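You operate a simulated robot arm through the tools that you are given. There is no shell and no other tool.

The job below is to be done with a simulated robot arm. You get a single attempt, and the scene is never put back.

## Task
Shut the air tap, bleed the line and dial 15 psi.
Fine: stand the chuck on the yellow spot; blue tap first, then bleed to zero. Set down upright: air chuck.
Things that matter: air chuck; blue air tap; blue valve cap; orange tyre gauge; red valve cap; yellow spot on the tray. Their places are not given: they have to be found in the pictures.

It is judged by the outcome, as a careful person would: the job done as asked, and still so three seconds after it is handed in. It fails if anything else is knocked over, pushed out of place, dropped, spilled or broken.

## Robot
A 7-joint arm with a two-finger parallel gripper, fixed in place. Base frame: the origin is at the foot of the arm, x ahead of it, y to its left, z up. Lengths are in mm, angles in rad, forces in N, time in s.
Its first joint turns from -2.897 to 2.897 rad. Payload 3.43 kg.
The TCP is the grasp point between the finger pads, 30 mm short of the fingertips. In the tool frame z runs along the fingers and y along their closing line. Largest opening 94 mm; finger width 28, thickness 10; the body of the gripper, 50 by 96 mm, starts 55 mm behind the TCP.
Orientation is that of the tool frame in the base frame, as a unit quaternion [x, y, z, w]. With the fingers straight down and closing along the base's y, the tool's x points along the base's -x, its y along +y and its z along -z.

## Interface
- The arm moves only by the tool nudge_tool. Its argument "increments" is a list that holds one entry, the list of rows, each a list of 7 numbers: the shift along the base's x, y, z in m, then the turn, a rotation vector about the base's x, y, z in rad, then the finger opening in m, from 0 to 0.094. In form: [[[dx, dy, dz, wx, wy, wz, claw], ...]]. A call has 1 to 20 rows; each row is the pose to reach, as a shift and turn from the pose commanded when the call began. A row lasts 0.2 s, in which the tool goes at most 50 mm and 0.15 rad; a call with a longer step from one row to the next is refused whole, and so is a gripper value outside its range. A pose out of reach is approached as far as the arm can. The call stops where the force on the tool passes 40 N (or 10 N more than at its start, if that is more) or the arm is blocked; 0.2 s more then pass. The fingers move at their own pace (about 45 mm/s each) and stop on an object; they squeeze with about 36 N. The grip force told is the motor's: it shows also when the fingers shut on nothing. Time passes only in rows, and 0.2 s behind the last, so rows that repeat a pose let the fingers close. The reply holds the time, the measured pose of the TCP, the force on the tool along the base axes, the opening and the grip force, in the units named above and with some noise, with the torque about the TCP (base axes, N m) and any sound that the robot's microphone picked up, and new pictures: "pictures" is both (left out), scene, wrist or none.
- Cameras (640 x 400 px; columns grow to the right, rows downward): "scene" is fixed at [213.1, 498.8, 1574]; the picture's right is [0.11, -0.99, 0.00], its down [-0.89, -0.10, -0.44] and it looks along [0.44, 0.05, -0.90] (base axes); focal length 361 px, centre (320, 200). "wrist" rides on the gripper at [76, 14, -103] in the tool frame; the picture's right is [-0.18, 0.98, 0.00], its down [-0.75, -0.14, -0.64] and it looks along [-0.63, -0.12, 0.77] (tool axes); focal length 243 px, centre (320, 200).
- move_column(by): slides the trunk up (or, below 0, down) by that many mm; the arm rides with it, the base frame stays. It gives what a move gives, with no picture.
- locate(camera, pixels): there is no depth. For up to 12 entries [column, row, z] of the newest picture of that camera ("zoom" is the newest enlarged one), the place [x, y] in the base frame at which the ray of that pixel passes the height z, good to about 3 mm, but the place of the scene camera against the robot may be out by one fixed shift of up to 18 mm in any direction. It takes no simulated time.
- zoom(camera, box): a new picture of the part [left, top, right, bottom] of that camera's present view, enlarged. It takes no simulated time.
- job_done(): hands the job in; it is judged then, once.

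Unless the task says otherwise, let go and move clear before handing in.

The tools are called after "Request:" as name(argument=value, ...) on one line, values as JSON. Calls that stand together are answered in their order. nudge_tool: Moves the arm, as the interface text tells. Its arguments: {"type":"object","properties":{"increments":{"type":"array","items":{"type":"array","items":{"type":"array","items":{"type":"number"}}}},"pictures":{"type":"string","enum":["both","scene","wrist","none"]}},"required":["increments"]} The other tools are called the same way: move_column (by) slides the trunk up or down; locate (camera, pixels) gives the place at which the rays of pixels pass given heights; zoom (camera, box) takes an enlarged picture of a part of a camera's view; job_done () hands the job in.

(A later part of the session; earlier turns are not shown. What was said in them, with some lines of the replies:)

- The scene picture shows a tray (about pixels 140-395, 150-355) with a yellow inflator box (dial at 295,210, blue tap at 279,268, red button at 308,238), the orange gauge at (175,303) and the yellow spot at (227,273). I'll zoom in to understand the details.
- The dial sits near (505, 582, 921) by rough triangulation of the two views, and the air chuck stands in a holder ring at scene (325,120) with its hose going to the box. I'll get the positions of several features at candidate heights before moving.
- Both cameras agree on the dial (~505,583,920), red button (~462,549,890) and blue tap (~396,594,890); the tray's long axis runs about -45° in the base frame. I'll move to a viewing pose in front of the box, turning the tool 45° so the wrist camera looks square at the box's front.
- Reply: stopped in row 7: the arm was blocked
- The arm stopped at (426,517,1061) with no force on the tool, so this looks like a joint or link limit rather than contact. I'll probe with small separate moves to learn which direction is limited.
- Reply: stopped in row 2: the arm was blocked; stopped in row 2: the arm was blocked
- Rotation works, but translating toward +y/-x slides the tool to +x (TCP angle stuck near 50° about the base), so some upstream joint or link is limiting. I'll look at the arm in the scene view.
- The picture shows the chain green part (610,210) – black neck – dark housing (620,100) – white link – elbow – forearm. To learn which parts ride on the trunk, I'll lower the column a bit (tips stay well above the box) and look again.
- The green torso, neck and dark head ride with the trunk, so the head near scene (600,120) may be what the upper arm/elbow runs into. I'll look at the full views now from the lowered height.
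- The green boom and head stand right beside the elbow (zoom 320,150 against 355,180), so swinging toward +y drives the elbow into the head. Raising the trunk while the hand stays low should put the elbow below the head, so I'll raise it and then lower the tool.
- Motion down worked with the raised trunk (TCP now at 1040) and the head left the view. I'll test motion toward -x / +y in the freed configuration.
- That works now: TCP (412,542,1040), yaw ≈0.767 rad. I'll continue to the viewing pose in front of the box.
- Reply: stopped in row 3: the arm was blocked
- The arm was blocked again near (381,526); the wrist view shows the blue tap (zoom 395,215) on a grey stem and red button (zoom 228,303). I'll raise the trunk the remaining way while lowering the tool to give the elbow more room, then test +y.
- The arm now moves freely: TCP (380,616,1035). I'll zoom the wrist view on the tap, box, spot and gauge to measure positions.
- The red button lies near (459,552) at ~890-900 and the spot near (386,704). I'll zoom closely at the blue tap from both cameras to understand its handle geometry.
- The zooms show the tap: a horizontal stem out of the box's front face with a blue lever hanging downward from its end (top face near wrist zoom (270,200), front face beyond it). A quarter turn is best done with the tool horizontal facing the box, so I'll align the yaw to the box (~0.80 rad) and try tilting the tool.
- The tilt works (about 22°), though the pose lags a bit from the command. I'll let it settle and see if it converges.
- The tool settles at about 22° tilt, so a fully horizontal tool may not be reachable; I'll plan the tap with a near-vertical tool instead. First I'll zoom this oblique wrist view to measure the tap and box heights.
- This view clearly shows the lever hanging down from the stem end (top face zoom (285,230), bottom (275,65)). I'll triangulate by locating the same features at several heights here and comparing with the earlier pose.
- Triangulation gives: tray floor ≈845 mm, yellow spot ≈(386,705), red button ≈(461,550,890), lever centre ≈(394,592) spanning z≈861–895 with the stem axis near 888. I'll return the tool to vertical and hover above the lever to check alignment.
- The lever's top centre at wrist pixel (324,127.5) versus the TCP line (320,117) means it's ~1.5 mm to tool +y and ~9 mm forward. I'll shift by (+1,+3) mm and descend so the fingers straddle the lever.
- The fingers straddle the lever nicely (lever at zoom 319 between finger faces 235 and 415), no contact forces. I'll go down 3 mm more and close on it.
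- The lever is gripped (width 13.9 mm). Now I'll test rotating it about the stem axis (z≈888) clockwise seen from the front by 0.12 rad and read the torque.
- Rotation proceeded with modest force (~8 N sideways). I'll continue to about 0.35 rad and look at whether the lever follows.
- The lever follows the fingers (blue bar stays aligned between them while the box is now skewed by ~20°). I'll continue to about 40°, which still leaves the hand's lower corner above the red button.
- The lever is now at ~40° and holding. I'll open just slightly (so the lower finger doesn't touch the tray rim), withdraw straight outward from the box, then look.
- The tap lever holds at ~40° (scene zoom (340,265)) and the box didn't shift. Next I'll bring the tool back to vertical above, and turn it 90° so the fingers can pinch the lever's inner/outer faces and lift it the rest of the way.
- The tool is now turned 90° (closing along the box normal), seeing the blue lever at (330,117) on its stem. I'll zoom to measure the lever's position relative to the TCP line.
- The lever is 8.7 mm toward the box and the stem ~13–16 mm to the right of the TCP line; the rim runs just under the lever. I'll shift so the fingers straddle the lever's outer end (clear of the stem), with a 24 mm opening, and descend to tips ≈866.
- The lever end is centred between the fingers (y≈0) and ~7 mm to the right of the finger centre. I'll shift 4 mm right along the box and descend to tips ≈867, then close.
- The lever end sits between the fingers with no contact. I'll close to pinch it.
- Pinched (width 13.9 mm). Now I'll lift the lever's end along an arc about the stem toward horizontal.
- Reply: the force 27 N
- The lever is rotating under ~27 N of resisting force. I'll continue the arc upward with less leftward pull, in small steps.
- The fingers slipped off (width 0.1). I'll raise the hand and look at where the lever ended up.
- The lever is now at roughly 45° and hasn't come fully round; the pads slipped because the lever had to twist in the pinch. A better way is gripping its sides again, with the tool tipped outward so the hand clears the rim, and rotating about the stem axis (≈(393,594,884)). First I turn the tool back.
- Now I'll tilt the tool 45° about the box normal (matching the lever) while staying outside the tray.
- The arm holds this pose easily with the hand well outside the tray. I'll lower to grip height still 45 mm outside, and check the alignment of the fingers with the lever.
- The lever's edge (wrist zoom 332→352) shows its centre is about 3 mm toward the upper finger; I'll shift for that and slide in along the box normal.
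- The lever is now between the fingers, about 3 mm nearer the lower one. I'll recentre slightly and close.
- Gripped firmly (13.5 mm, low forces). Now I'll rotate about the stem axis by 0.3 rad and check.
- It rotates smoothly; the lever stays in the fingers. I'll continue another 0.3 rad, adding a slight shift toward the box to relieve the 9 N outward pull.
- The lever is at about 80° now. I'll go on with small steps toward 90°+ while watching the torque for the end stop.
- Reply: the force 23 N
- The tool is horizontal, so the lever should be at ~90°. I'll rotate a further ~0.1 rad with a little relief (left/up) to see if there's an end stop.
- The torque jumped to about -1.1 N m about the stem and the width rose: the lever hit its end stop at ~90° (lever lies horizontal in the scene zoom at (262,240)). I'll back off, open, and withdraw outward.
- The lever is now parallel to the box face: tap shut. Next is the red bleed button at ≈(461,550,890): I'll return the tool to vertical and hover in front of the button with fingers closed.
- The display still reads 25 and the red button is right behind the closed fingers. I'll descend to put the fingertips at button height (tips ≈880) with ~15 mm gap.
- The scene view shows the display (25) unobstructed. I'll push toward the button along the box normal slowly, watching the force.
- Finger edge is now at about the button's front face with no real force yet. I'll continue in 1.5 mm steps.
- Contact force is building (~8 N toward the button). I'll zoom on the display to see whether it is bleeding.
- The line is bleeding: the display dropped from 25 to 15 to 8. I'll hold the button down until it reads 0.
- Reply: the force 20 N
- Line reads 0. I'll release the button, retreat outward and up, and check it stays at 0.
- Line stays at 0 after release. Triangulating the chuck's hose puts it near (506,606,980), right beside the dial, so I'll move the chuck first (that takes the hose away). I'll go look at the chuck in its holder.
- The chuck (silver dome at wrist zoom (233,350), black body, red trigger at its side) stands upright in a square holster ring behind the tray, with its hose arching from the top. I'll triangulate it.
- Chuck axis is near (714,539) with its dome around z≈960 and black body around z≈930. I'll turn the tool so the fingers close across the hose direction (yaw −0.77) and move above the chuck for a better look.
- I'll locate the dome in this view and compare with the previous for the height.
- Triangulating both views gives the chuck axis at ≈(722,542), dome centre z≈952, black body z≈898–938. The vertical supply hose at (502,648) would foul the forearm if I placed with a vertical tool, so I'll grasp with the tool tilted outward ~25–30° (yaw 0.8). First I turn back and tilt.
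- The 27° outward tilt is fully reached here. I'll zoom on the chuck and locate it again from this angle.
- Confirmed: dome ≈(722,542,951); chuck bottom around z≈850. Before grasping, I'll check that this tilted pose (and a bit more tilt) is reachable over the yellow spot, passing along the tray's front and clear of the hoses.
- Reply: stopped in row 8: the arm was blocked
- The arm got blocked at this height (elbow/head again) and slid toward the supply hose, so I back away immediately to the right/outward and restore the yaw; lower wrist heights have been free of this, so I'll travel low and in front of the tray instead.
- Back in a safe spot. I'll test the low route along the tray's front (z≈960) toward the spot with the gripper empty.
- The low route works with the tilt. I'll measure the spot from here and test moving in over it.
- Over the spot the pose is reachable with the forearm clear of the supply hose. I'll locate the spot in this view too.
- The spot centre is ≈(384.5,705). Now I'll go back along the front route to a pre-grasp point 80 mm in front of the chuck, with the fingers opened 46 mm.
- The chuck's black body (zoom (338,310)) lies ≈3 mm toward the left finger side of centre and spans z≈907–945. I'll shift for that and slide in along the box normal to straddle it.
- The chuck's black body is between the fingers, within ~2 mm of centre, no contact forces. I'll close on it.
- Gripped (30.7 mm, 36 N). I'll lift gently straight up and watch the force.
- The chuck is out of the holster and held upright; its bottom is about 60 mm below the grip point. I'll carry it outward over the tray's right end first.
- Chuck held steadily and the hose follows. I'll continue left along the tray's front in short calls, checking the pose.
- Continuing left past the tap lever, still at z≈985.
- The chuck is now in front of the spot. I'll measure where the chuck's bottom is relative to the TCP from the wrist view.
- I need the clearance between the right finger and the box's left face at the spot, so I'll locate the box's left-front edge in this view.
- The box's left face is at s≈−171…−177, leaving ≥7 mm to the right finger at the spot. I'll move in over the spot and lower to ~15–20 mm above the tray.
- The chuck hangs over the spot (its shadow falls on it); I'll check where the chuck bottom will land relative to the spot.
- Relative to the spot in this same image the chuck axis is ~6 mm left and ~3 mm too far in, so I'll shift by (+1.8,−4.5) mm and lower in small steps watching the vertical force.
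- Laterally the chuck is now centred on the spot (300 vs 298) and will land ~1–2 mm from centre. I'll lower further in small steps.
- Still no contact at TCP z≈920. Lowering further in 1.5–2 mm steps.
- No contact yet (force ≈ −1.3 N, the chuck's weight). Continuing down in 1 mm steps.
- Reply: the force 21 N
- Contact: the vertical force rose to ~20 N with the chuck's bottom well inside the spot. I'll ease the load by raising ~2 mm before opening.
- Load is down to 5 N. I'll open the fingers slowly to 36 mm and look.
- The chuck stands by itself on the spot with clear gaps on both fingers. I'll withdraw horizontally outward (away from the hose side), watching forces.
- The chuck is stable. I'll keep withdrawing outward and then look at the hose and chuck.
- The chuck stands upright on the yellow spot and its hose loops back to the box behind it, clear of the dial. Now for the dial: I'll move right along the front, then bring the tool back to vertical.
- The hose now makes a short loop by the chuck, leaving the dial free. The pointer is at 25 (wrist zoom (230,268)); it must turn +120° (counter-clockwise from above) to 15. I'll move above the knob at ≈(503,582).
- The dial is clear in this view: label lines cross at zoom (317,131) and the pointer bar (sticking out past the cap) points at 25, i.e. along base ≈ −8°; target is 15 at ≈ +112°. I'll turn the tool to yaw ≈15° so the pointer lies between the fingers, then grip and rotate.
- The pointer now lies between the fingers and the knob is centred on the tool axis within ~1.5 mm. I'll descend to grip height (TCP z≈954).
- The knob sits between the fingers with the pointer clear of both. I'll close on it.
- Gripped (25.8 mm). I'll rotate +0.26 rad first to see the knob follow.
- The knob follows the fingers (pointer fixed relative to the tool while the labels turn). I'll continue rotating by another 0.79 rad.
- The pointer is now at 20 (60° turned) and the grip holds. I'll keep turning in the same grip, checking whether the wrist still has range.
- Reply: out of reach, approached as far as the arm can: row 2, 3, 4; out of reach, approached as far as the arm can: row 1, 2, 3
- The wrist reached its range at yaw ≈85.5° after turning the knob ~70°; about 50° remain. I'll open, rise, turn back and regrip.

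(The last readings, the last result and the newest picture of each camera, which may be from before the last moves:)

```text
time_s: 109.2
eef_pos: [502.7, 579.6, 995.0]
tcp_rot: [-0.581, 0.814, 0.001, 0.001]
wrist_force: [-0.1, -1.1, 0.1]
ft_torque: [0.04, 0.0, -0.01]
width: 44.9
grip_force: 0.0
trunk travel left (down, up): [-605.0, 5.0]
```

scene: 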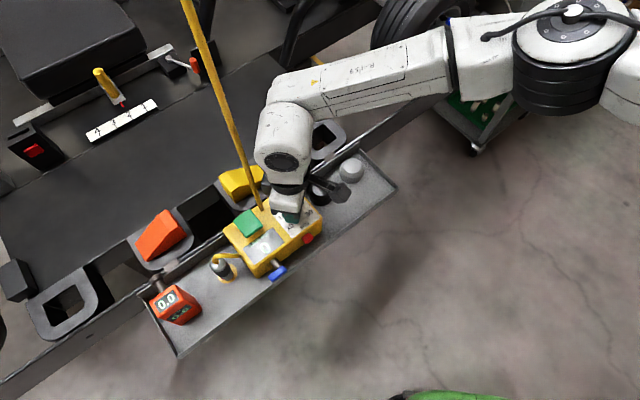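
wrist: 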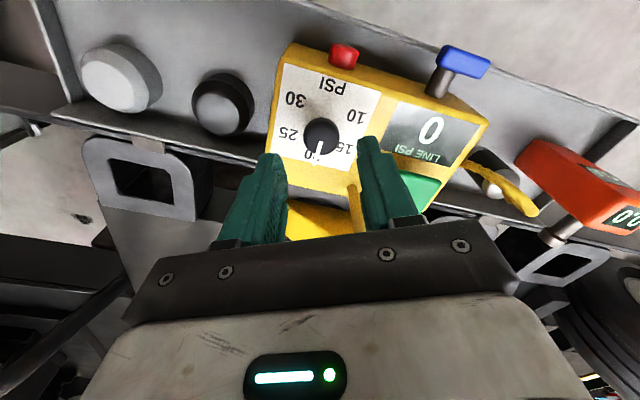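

I'll check the pointer's current angle.

Request:
zoom(camera="wrist", box=[240, 80, 400, 200])

```text
3.33 times, centred on (320, 140) of wrist
```

zoom: 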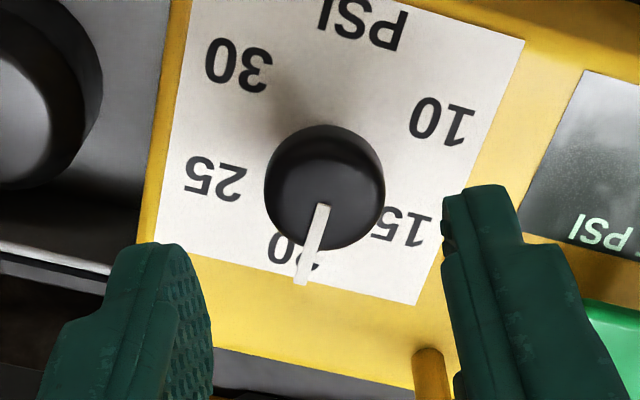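

The pointer is at ≈20 now (it slipped back a few degrees at release); about 58–60° remain. I'll turn the tool back to yaw ≈24°, where the pointer still lies between the fingers, and regrip.

Request:
nudge_tool(increments=[[[0, 0, 0, 0, 0, -0.137, 0.045], [0, 0, 0, 0, 0, -0.274, 0.045], [0, 0.0005, 0, 0, 0, -0.411, 0.045], [0, 0.0005, 0, 0, 0, -0.548, 0.045], [0, 0.0005, 0, 0, 0, -0.685, 0.045], [0, 0.0005, 0, 0, 0, -0.82, 0.045], [0, 0.0005, 0, 0, 0, -0.82, 0.045]]], pictures="wrist")

Request:
zoom(camera="wrist", box=[240, 80, 400, 200])

```text
time_s: 110.8
eef_pos: [502.9, 580.6, 994.9]
tcp_rot: [-0.208, 0.978, 0.0, 0.001]
wrist_force: [-0.4, 0.1, -0.7]
ft_torque: [0.01, 0.03, 0.0]
width: 45.0
grip_force: 0.0
trunk travel left (down, up): [-605.0, 5.0]
```

wrist: 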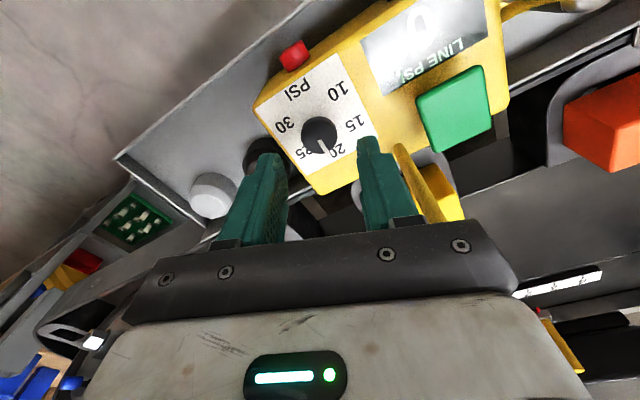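

```text
3.33 times, centred on (320, 140) of wrist
```

zoom: 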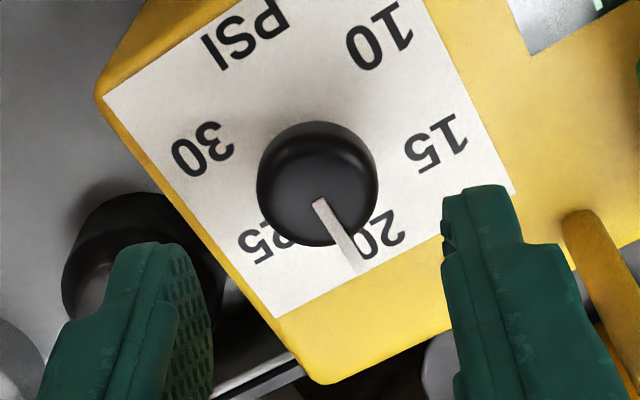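

Label geometry puts 15 at ≈115° and the pointer at ≈55°, so 60° remain: from yaw 24° to 84°, just within range. I'll descend and regrip.

Request:
nudge_tool(increments=[[[0, 0, -0.015, 0, 0, 0, 0.045], [0, 0, -0.03, 0, 0, 0, 0.045], [0, 0, -0.04, 0, 0, 0, 0.045], [0, 0, -0.04, 0, 0, 0, 0.035], [0, 0, -0.04, 0, 0, 0, 0.025], [0, 0, -0.04, 0, 0, 0, 0.015], [0, 0, -0.04, 0, 0, 0, 0.008], [0, 0, -0.04, 0, 0, 0, 0.008]]], pictures="wrist")

Request:
zoom(camera="wrist", box=[240, 100, 400, 220])

```text
time_s: 112.6
eef_pos: [502.3, 580.2, 953.3]
tcp_rot: [-0.21, 0.978, 0.001, 0.001]
wrist_force: [-2.1, 3.3, -3.7]
ft_torque: [0.15, -0.05, 0.0]
width: 25.7
grip_force: 45.1
trunk travel left (down, up): [-605.0, 5.0]
```

wrist: 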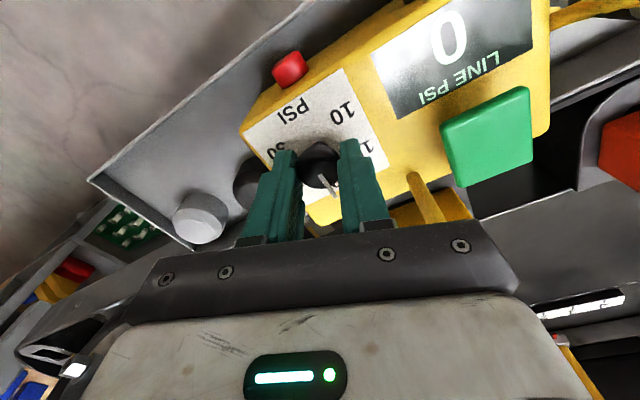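

```text
3.33 times, centred on (320, 160) of wrist
```

zoom: 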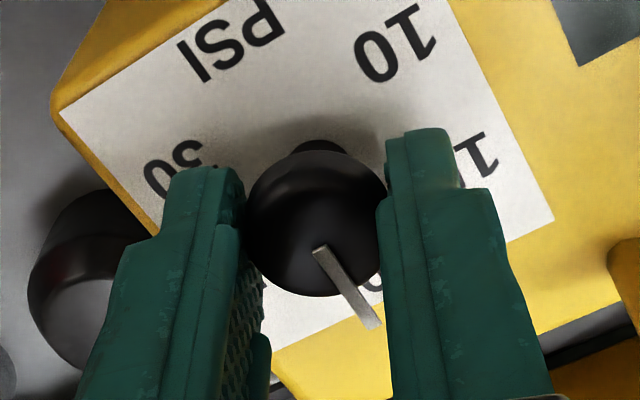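

Regripped (25.7 mm) with the pointer clear. Rotating +60° (1.047 rad).

Request:
nudge_tool(increments=[[[0, 0, 0, 0, 0, 0.117, 0.008], [0, 0, 0, 0, 0, 0.234, 0.008], [0, 0, 0, 0, 0, 0.351, 0.008], [0, 0, 0, 0, 0, 0.468, 0.008], [0, 0, 0, 0, 0, 0.585, 0.008], [0, 0, 0, 0, 0, 0.702, 0.008], [0, 0, 0, 0, 0, 0.819, 0.008], [0, 0, 0, 0, 0, 0.936, 0.008], [0, 0, 0, 0, 0, 1.047, 0.008], [0, 0, 0, 0, 0, 1.047, 0.008], [0, 0, 0, 0, 0, 1.047, 0.008]]], pictures="both")

Request:
zoom(camera="wrist", box=[240, 100, 400, 220])

```text
time_s: 115.0
eef_pos: [501.1, 581.7, 953.6]
tcp_rot: [-0.671, 0.741, 0.001, 0.0]
wrist_force: [-15.7, 2.3, -25.4]
ft_torque: [0.37, 0.27, 0.03]
width: 25.5
grip_force: 45.1
trunk travel left (down, up): [-605.0, 5.0]
```

scene: 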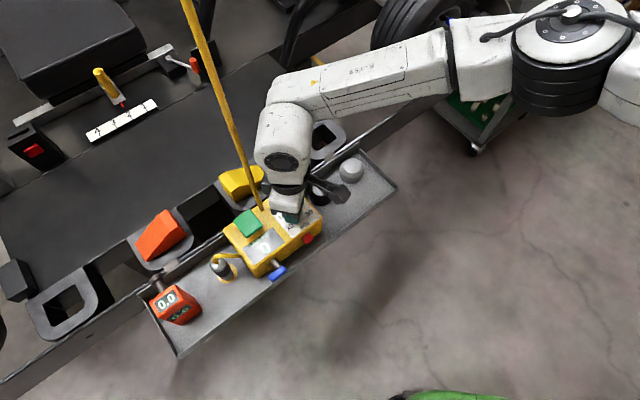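
wrist: 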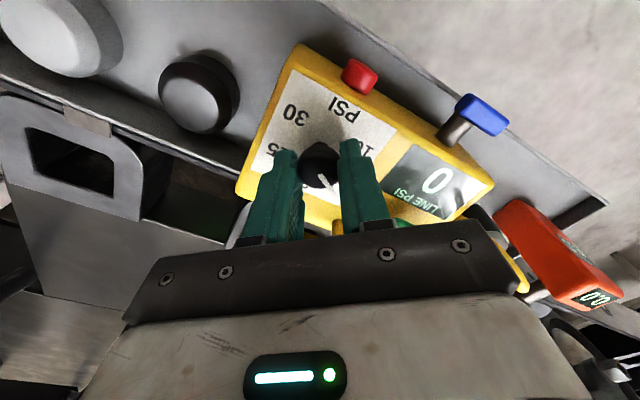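

```text
3.33 times, centred on (320, 160) of wrist
```

zoom: 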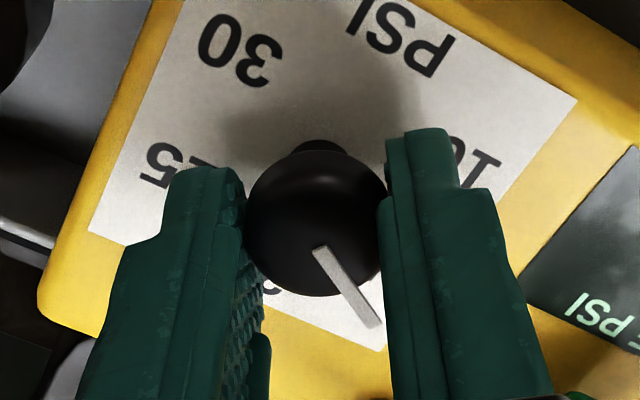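

The tool reached yaw 84.3°, so the pointer should be at ≈115° (15). Side and vertical forces built up, so I'll relax the position slightly before opening.

Request:
nudge_tool(increments=[[[-0.0005, 0, -0.001, 0, 0, 0, 0.008], [-0.001, 0, -0.0018, 0, 0, 0, 0.008], [-0.001, 0, -0.0018, 0, 0, 0, 0.008]]], pictures="none")

```text
time_s: 115.8
eef_pos: [501.3, 579.2, 952.9]
tcp_rot: [-0.67, 0.743, 0.0, 0.001]
wrist_force: [-12.1, -2.3, -7.9]
ft_torque: [-1.32, 0.41, -0.04]
width: 25.4
grip_force: 44.6
trunk travel left (down, up): [-605.0, 5.0]
```

Forces are lower. Now I open without turning, then rise and inspect the dial.

Request:
nudge_tool(increments=[[[0, 0, 0, 0, 0, 0, 0.022], [0, 0, 0, 0, 0, 0, 0.03], [0, 0, 0, 0, 0, 0, 0.038], [0, 0, 0, 0, 0, 0, 0.042], [0, 0, 0.01, 0, 0, 0, 0.042], [0, 0, 0.025, 0, 0, 0, 0.042], [0, 0, 0.045, 0, 0, 0, 0.042], [0, 0, 0.045, 0, 0, 0, 0.042]]], pictures="both")

Request:
zoom(camera="wrist", box=[240, 80, 400, 200])

```text
time_s: 117.6
eef_pos: [501.3, 580.1, 999.5]
tcp_rot: [-0.67, 0.742, 0.002, 0.001]
wrist_force: [-1.1, 0.1, 0.4]
ft_torque: [-0.04, -0.02, 0.02]
width: 42.2
grip_force: 0.0
trunk travel left (down, up): [-605.0, 5.0]
```

scene: 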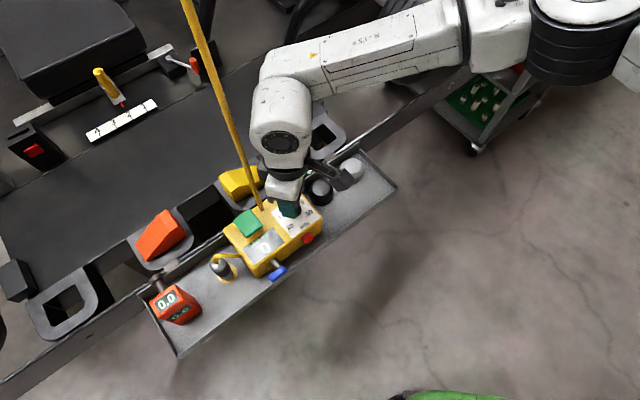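
wrist: 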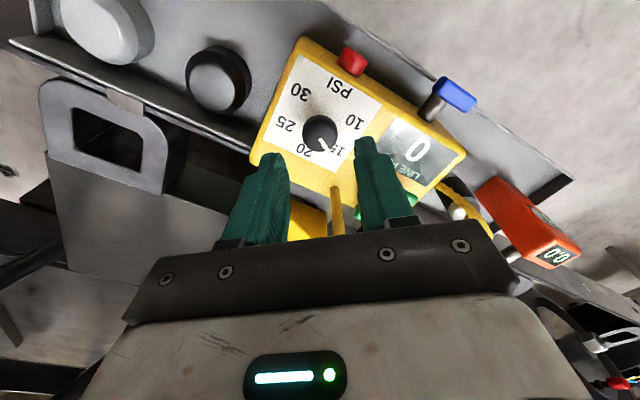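

```text
3.33 times, centred on (320, 140) of wrist
```

zoom: 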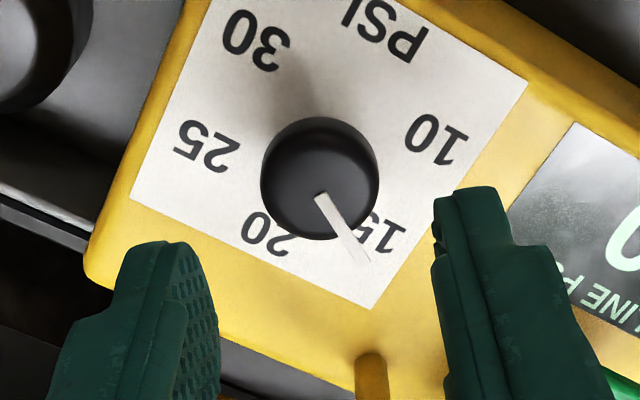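

The pointer now rests on 15; by geometry it's within ~2° of the label's direction. I'll view it from the earlier yaw (0.8) for a cleaner comparison.

Request:
nudge_tool(increments=[[[0.0005, 0.0005, 0, 0, 0, -0.134, 0.042], [0.001, 0.001, 0, 0, 0, -0.268, 0.042], [0.0015, 0.0015, 0, 0, 0, -0.402, 0.042], [0.002, 0.002, 0, 0, 0, -0.536, 0.042], [0.002, 0.002, 0, 0, 0, -0.672, 0.042], [0.002, 0.002, 0, 0, 0, -0.672, 0.042]]], pictures="wrist")

Request:
zoom(camera="wrist", box=[240, 80, 400, 200])

```text
time_s: 119.0
eef_pos: [504.9, 581.5, 998.5]
tcp_rot: [-0.388, 0.922, 0.0, 0.002]
wrist_force: [0.3, 0.4, -1.0]
ft_torque: [0.01, 0.03, -0.02]
width: 41.8
grip_force: 0.1
trunk travel left (down, up): [-605.0, 5.0]
```

wrist: 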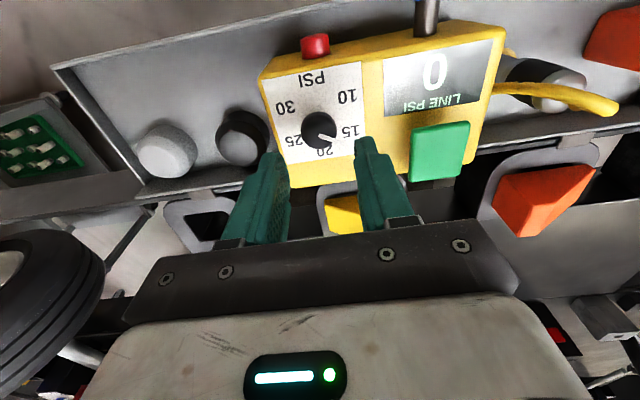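

```text
3.33 times, centred on (320, 140) of wrist
```

zoom: 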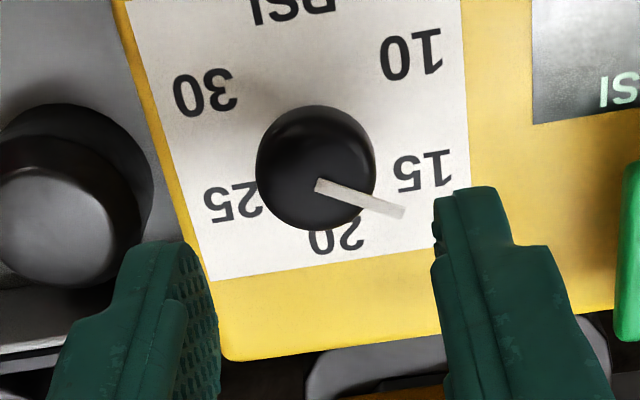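

Pointer angle measures within ~1–2° of 15. Now I'll move clear of the work and check everything in both views.

Request:
nudge_tool(increments=[[[0, 0, 0.02, 0, 0, 0, 0.042], [-0.02, -0.02, 0.03, 0, 0, 0, 0.042], [-0.04, -0.045, 0.03, 0, 0, 0, 0.042], [-0.045, -0.08, 0.03, 0, 0, 0, 0.042], [-0.04, -0.12, 0.03, 0, 0, 0, 0.042], [-0.03, -0.16, 0.03, 0, 0, 0, 0.042], [-0.02, -0.2, 0.03, 0, 0, 0, 0.042], [-0.02, -0.2, 0.03, 0, 0, 0, 0.042]]], pictures="both")

Request:
zoom(camera="scene", box=[190, 170, 350, 310])

Request:
zoom(camera="scene", box=[260, 180, 340, 250])

Request:
zoom(camera="scene", box=[190, 240, 270, 310])

```text
time_s: 120.8
eef_pos: [484.7, 380.3, 1027.4]
tcp_rot: [-0.388, 0.922, 0.001, 0.002]
wrist_force: [-0.7, 0.6, 0.4]
ft_torque: [-0.01, 0.02, 0.02]
width: 41.7
grip_force: 0.1
trunk travel left (down, up): [-605.0, 5.0]
```

scene: 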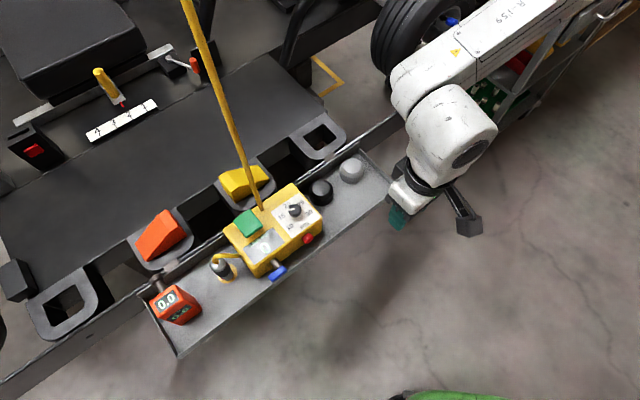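
wrist: 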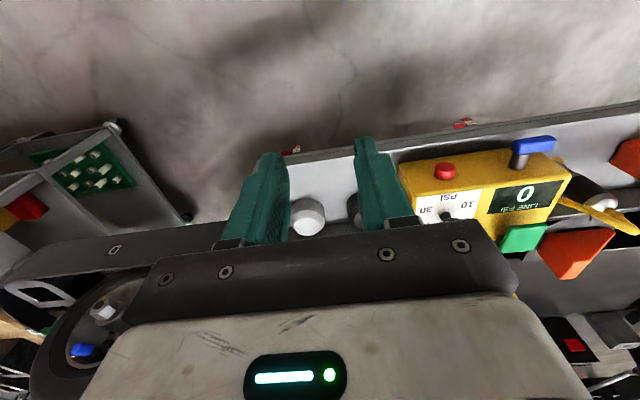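

```text
2.86 times, centred on (270, 240) of scene
```

zoom: 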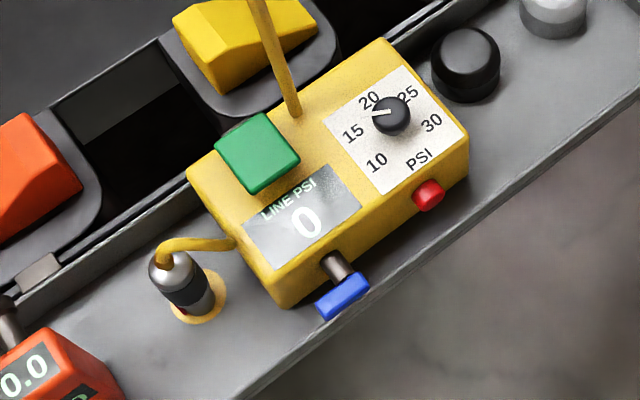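

```text
5.71 times, centred on (300, 215) of scene
```

zoom: 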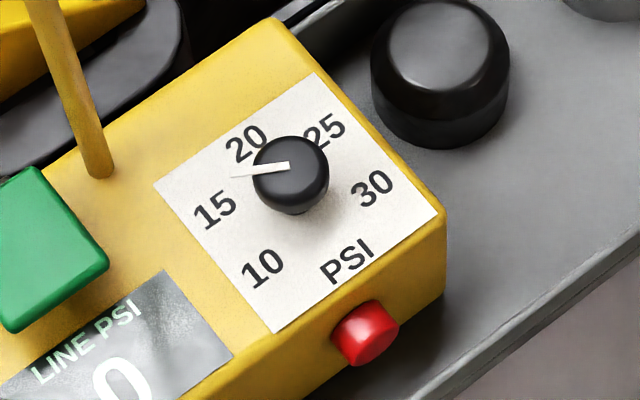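

```text
5.71 times, centred on (230, 275) of scene
```

zoom: 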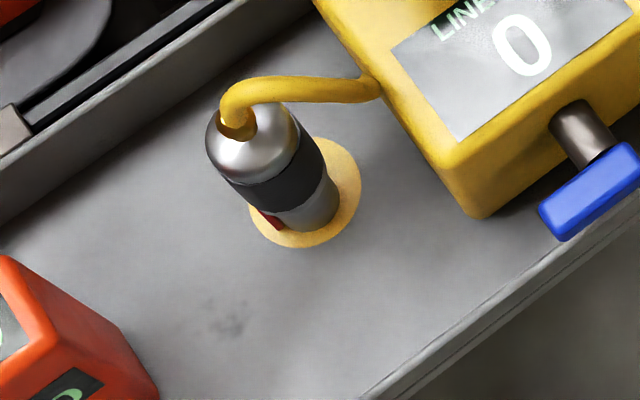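

The scene zooms confirm it all: the blue lever is turned across (shut), the display reads LINE PSI 0, the dial pointer lies on 15, and the chuck stands upright inside the yellow spot. Nothing else has moved, the gripper is empty and the arm is clear, so I'm handing the job in.

Request:
job_done()

```text
The job is handed in.
```

I shut the blue tap, bled the line to zero, dialled 15 psi and stood the air chuck on the yellow spot, then handed the job in. I don't have the judge's result yet.

- **Tap:** the blue lever was turned a quarter turn, from hanging down to lying flat against the box, until it hit its end stop. This was done before the bleed, as asked.
- **Bleed:** I held the red button down until the display read LINE PSI 0. It still read 0 after I let go and in the last pictures.
- **Dial:** the pointer now rests on 15. By my measurements it is within about 2° of the mark, roughly 0.2 psi.
- **Chuck:** it stands upright, about 3 mm from the centre of the yellow spot. It was set down with the hose attached, and the hose now makes a short loop back to the box.

While carrying nothing, the arm was blocked once and slid toward the supply hose. I backed it off with no contact force showing. The final pictures show nothing else on the tray moved, and the gripper was empty and clear when I handed in.
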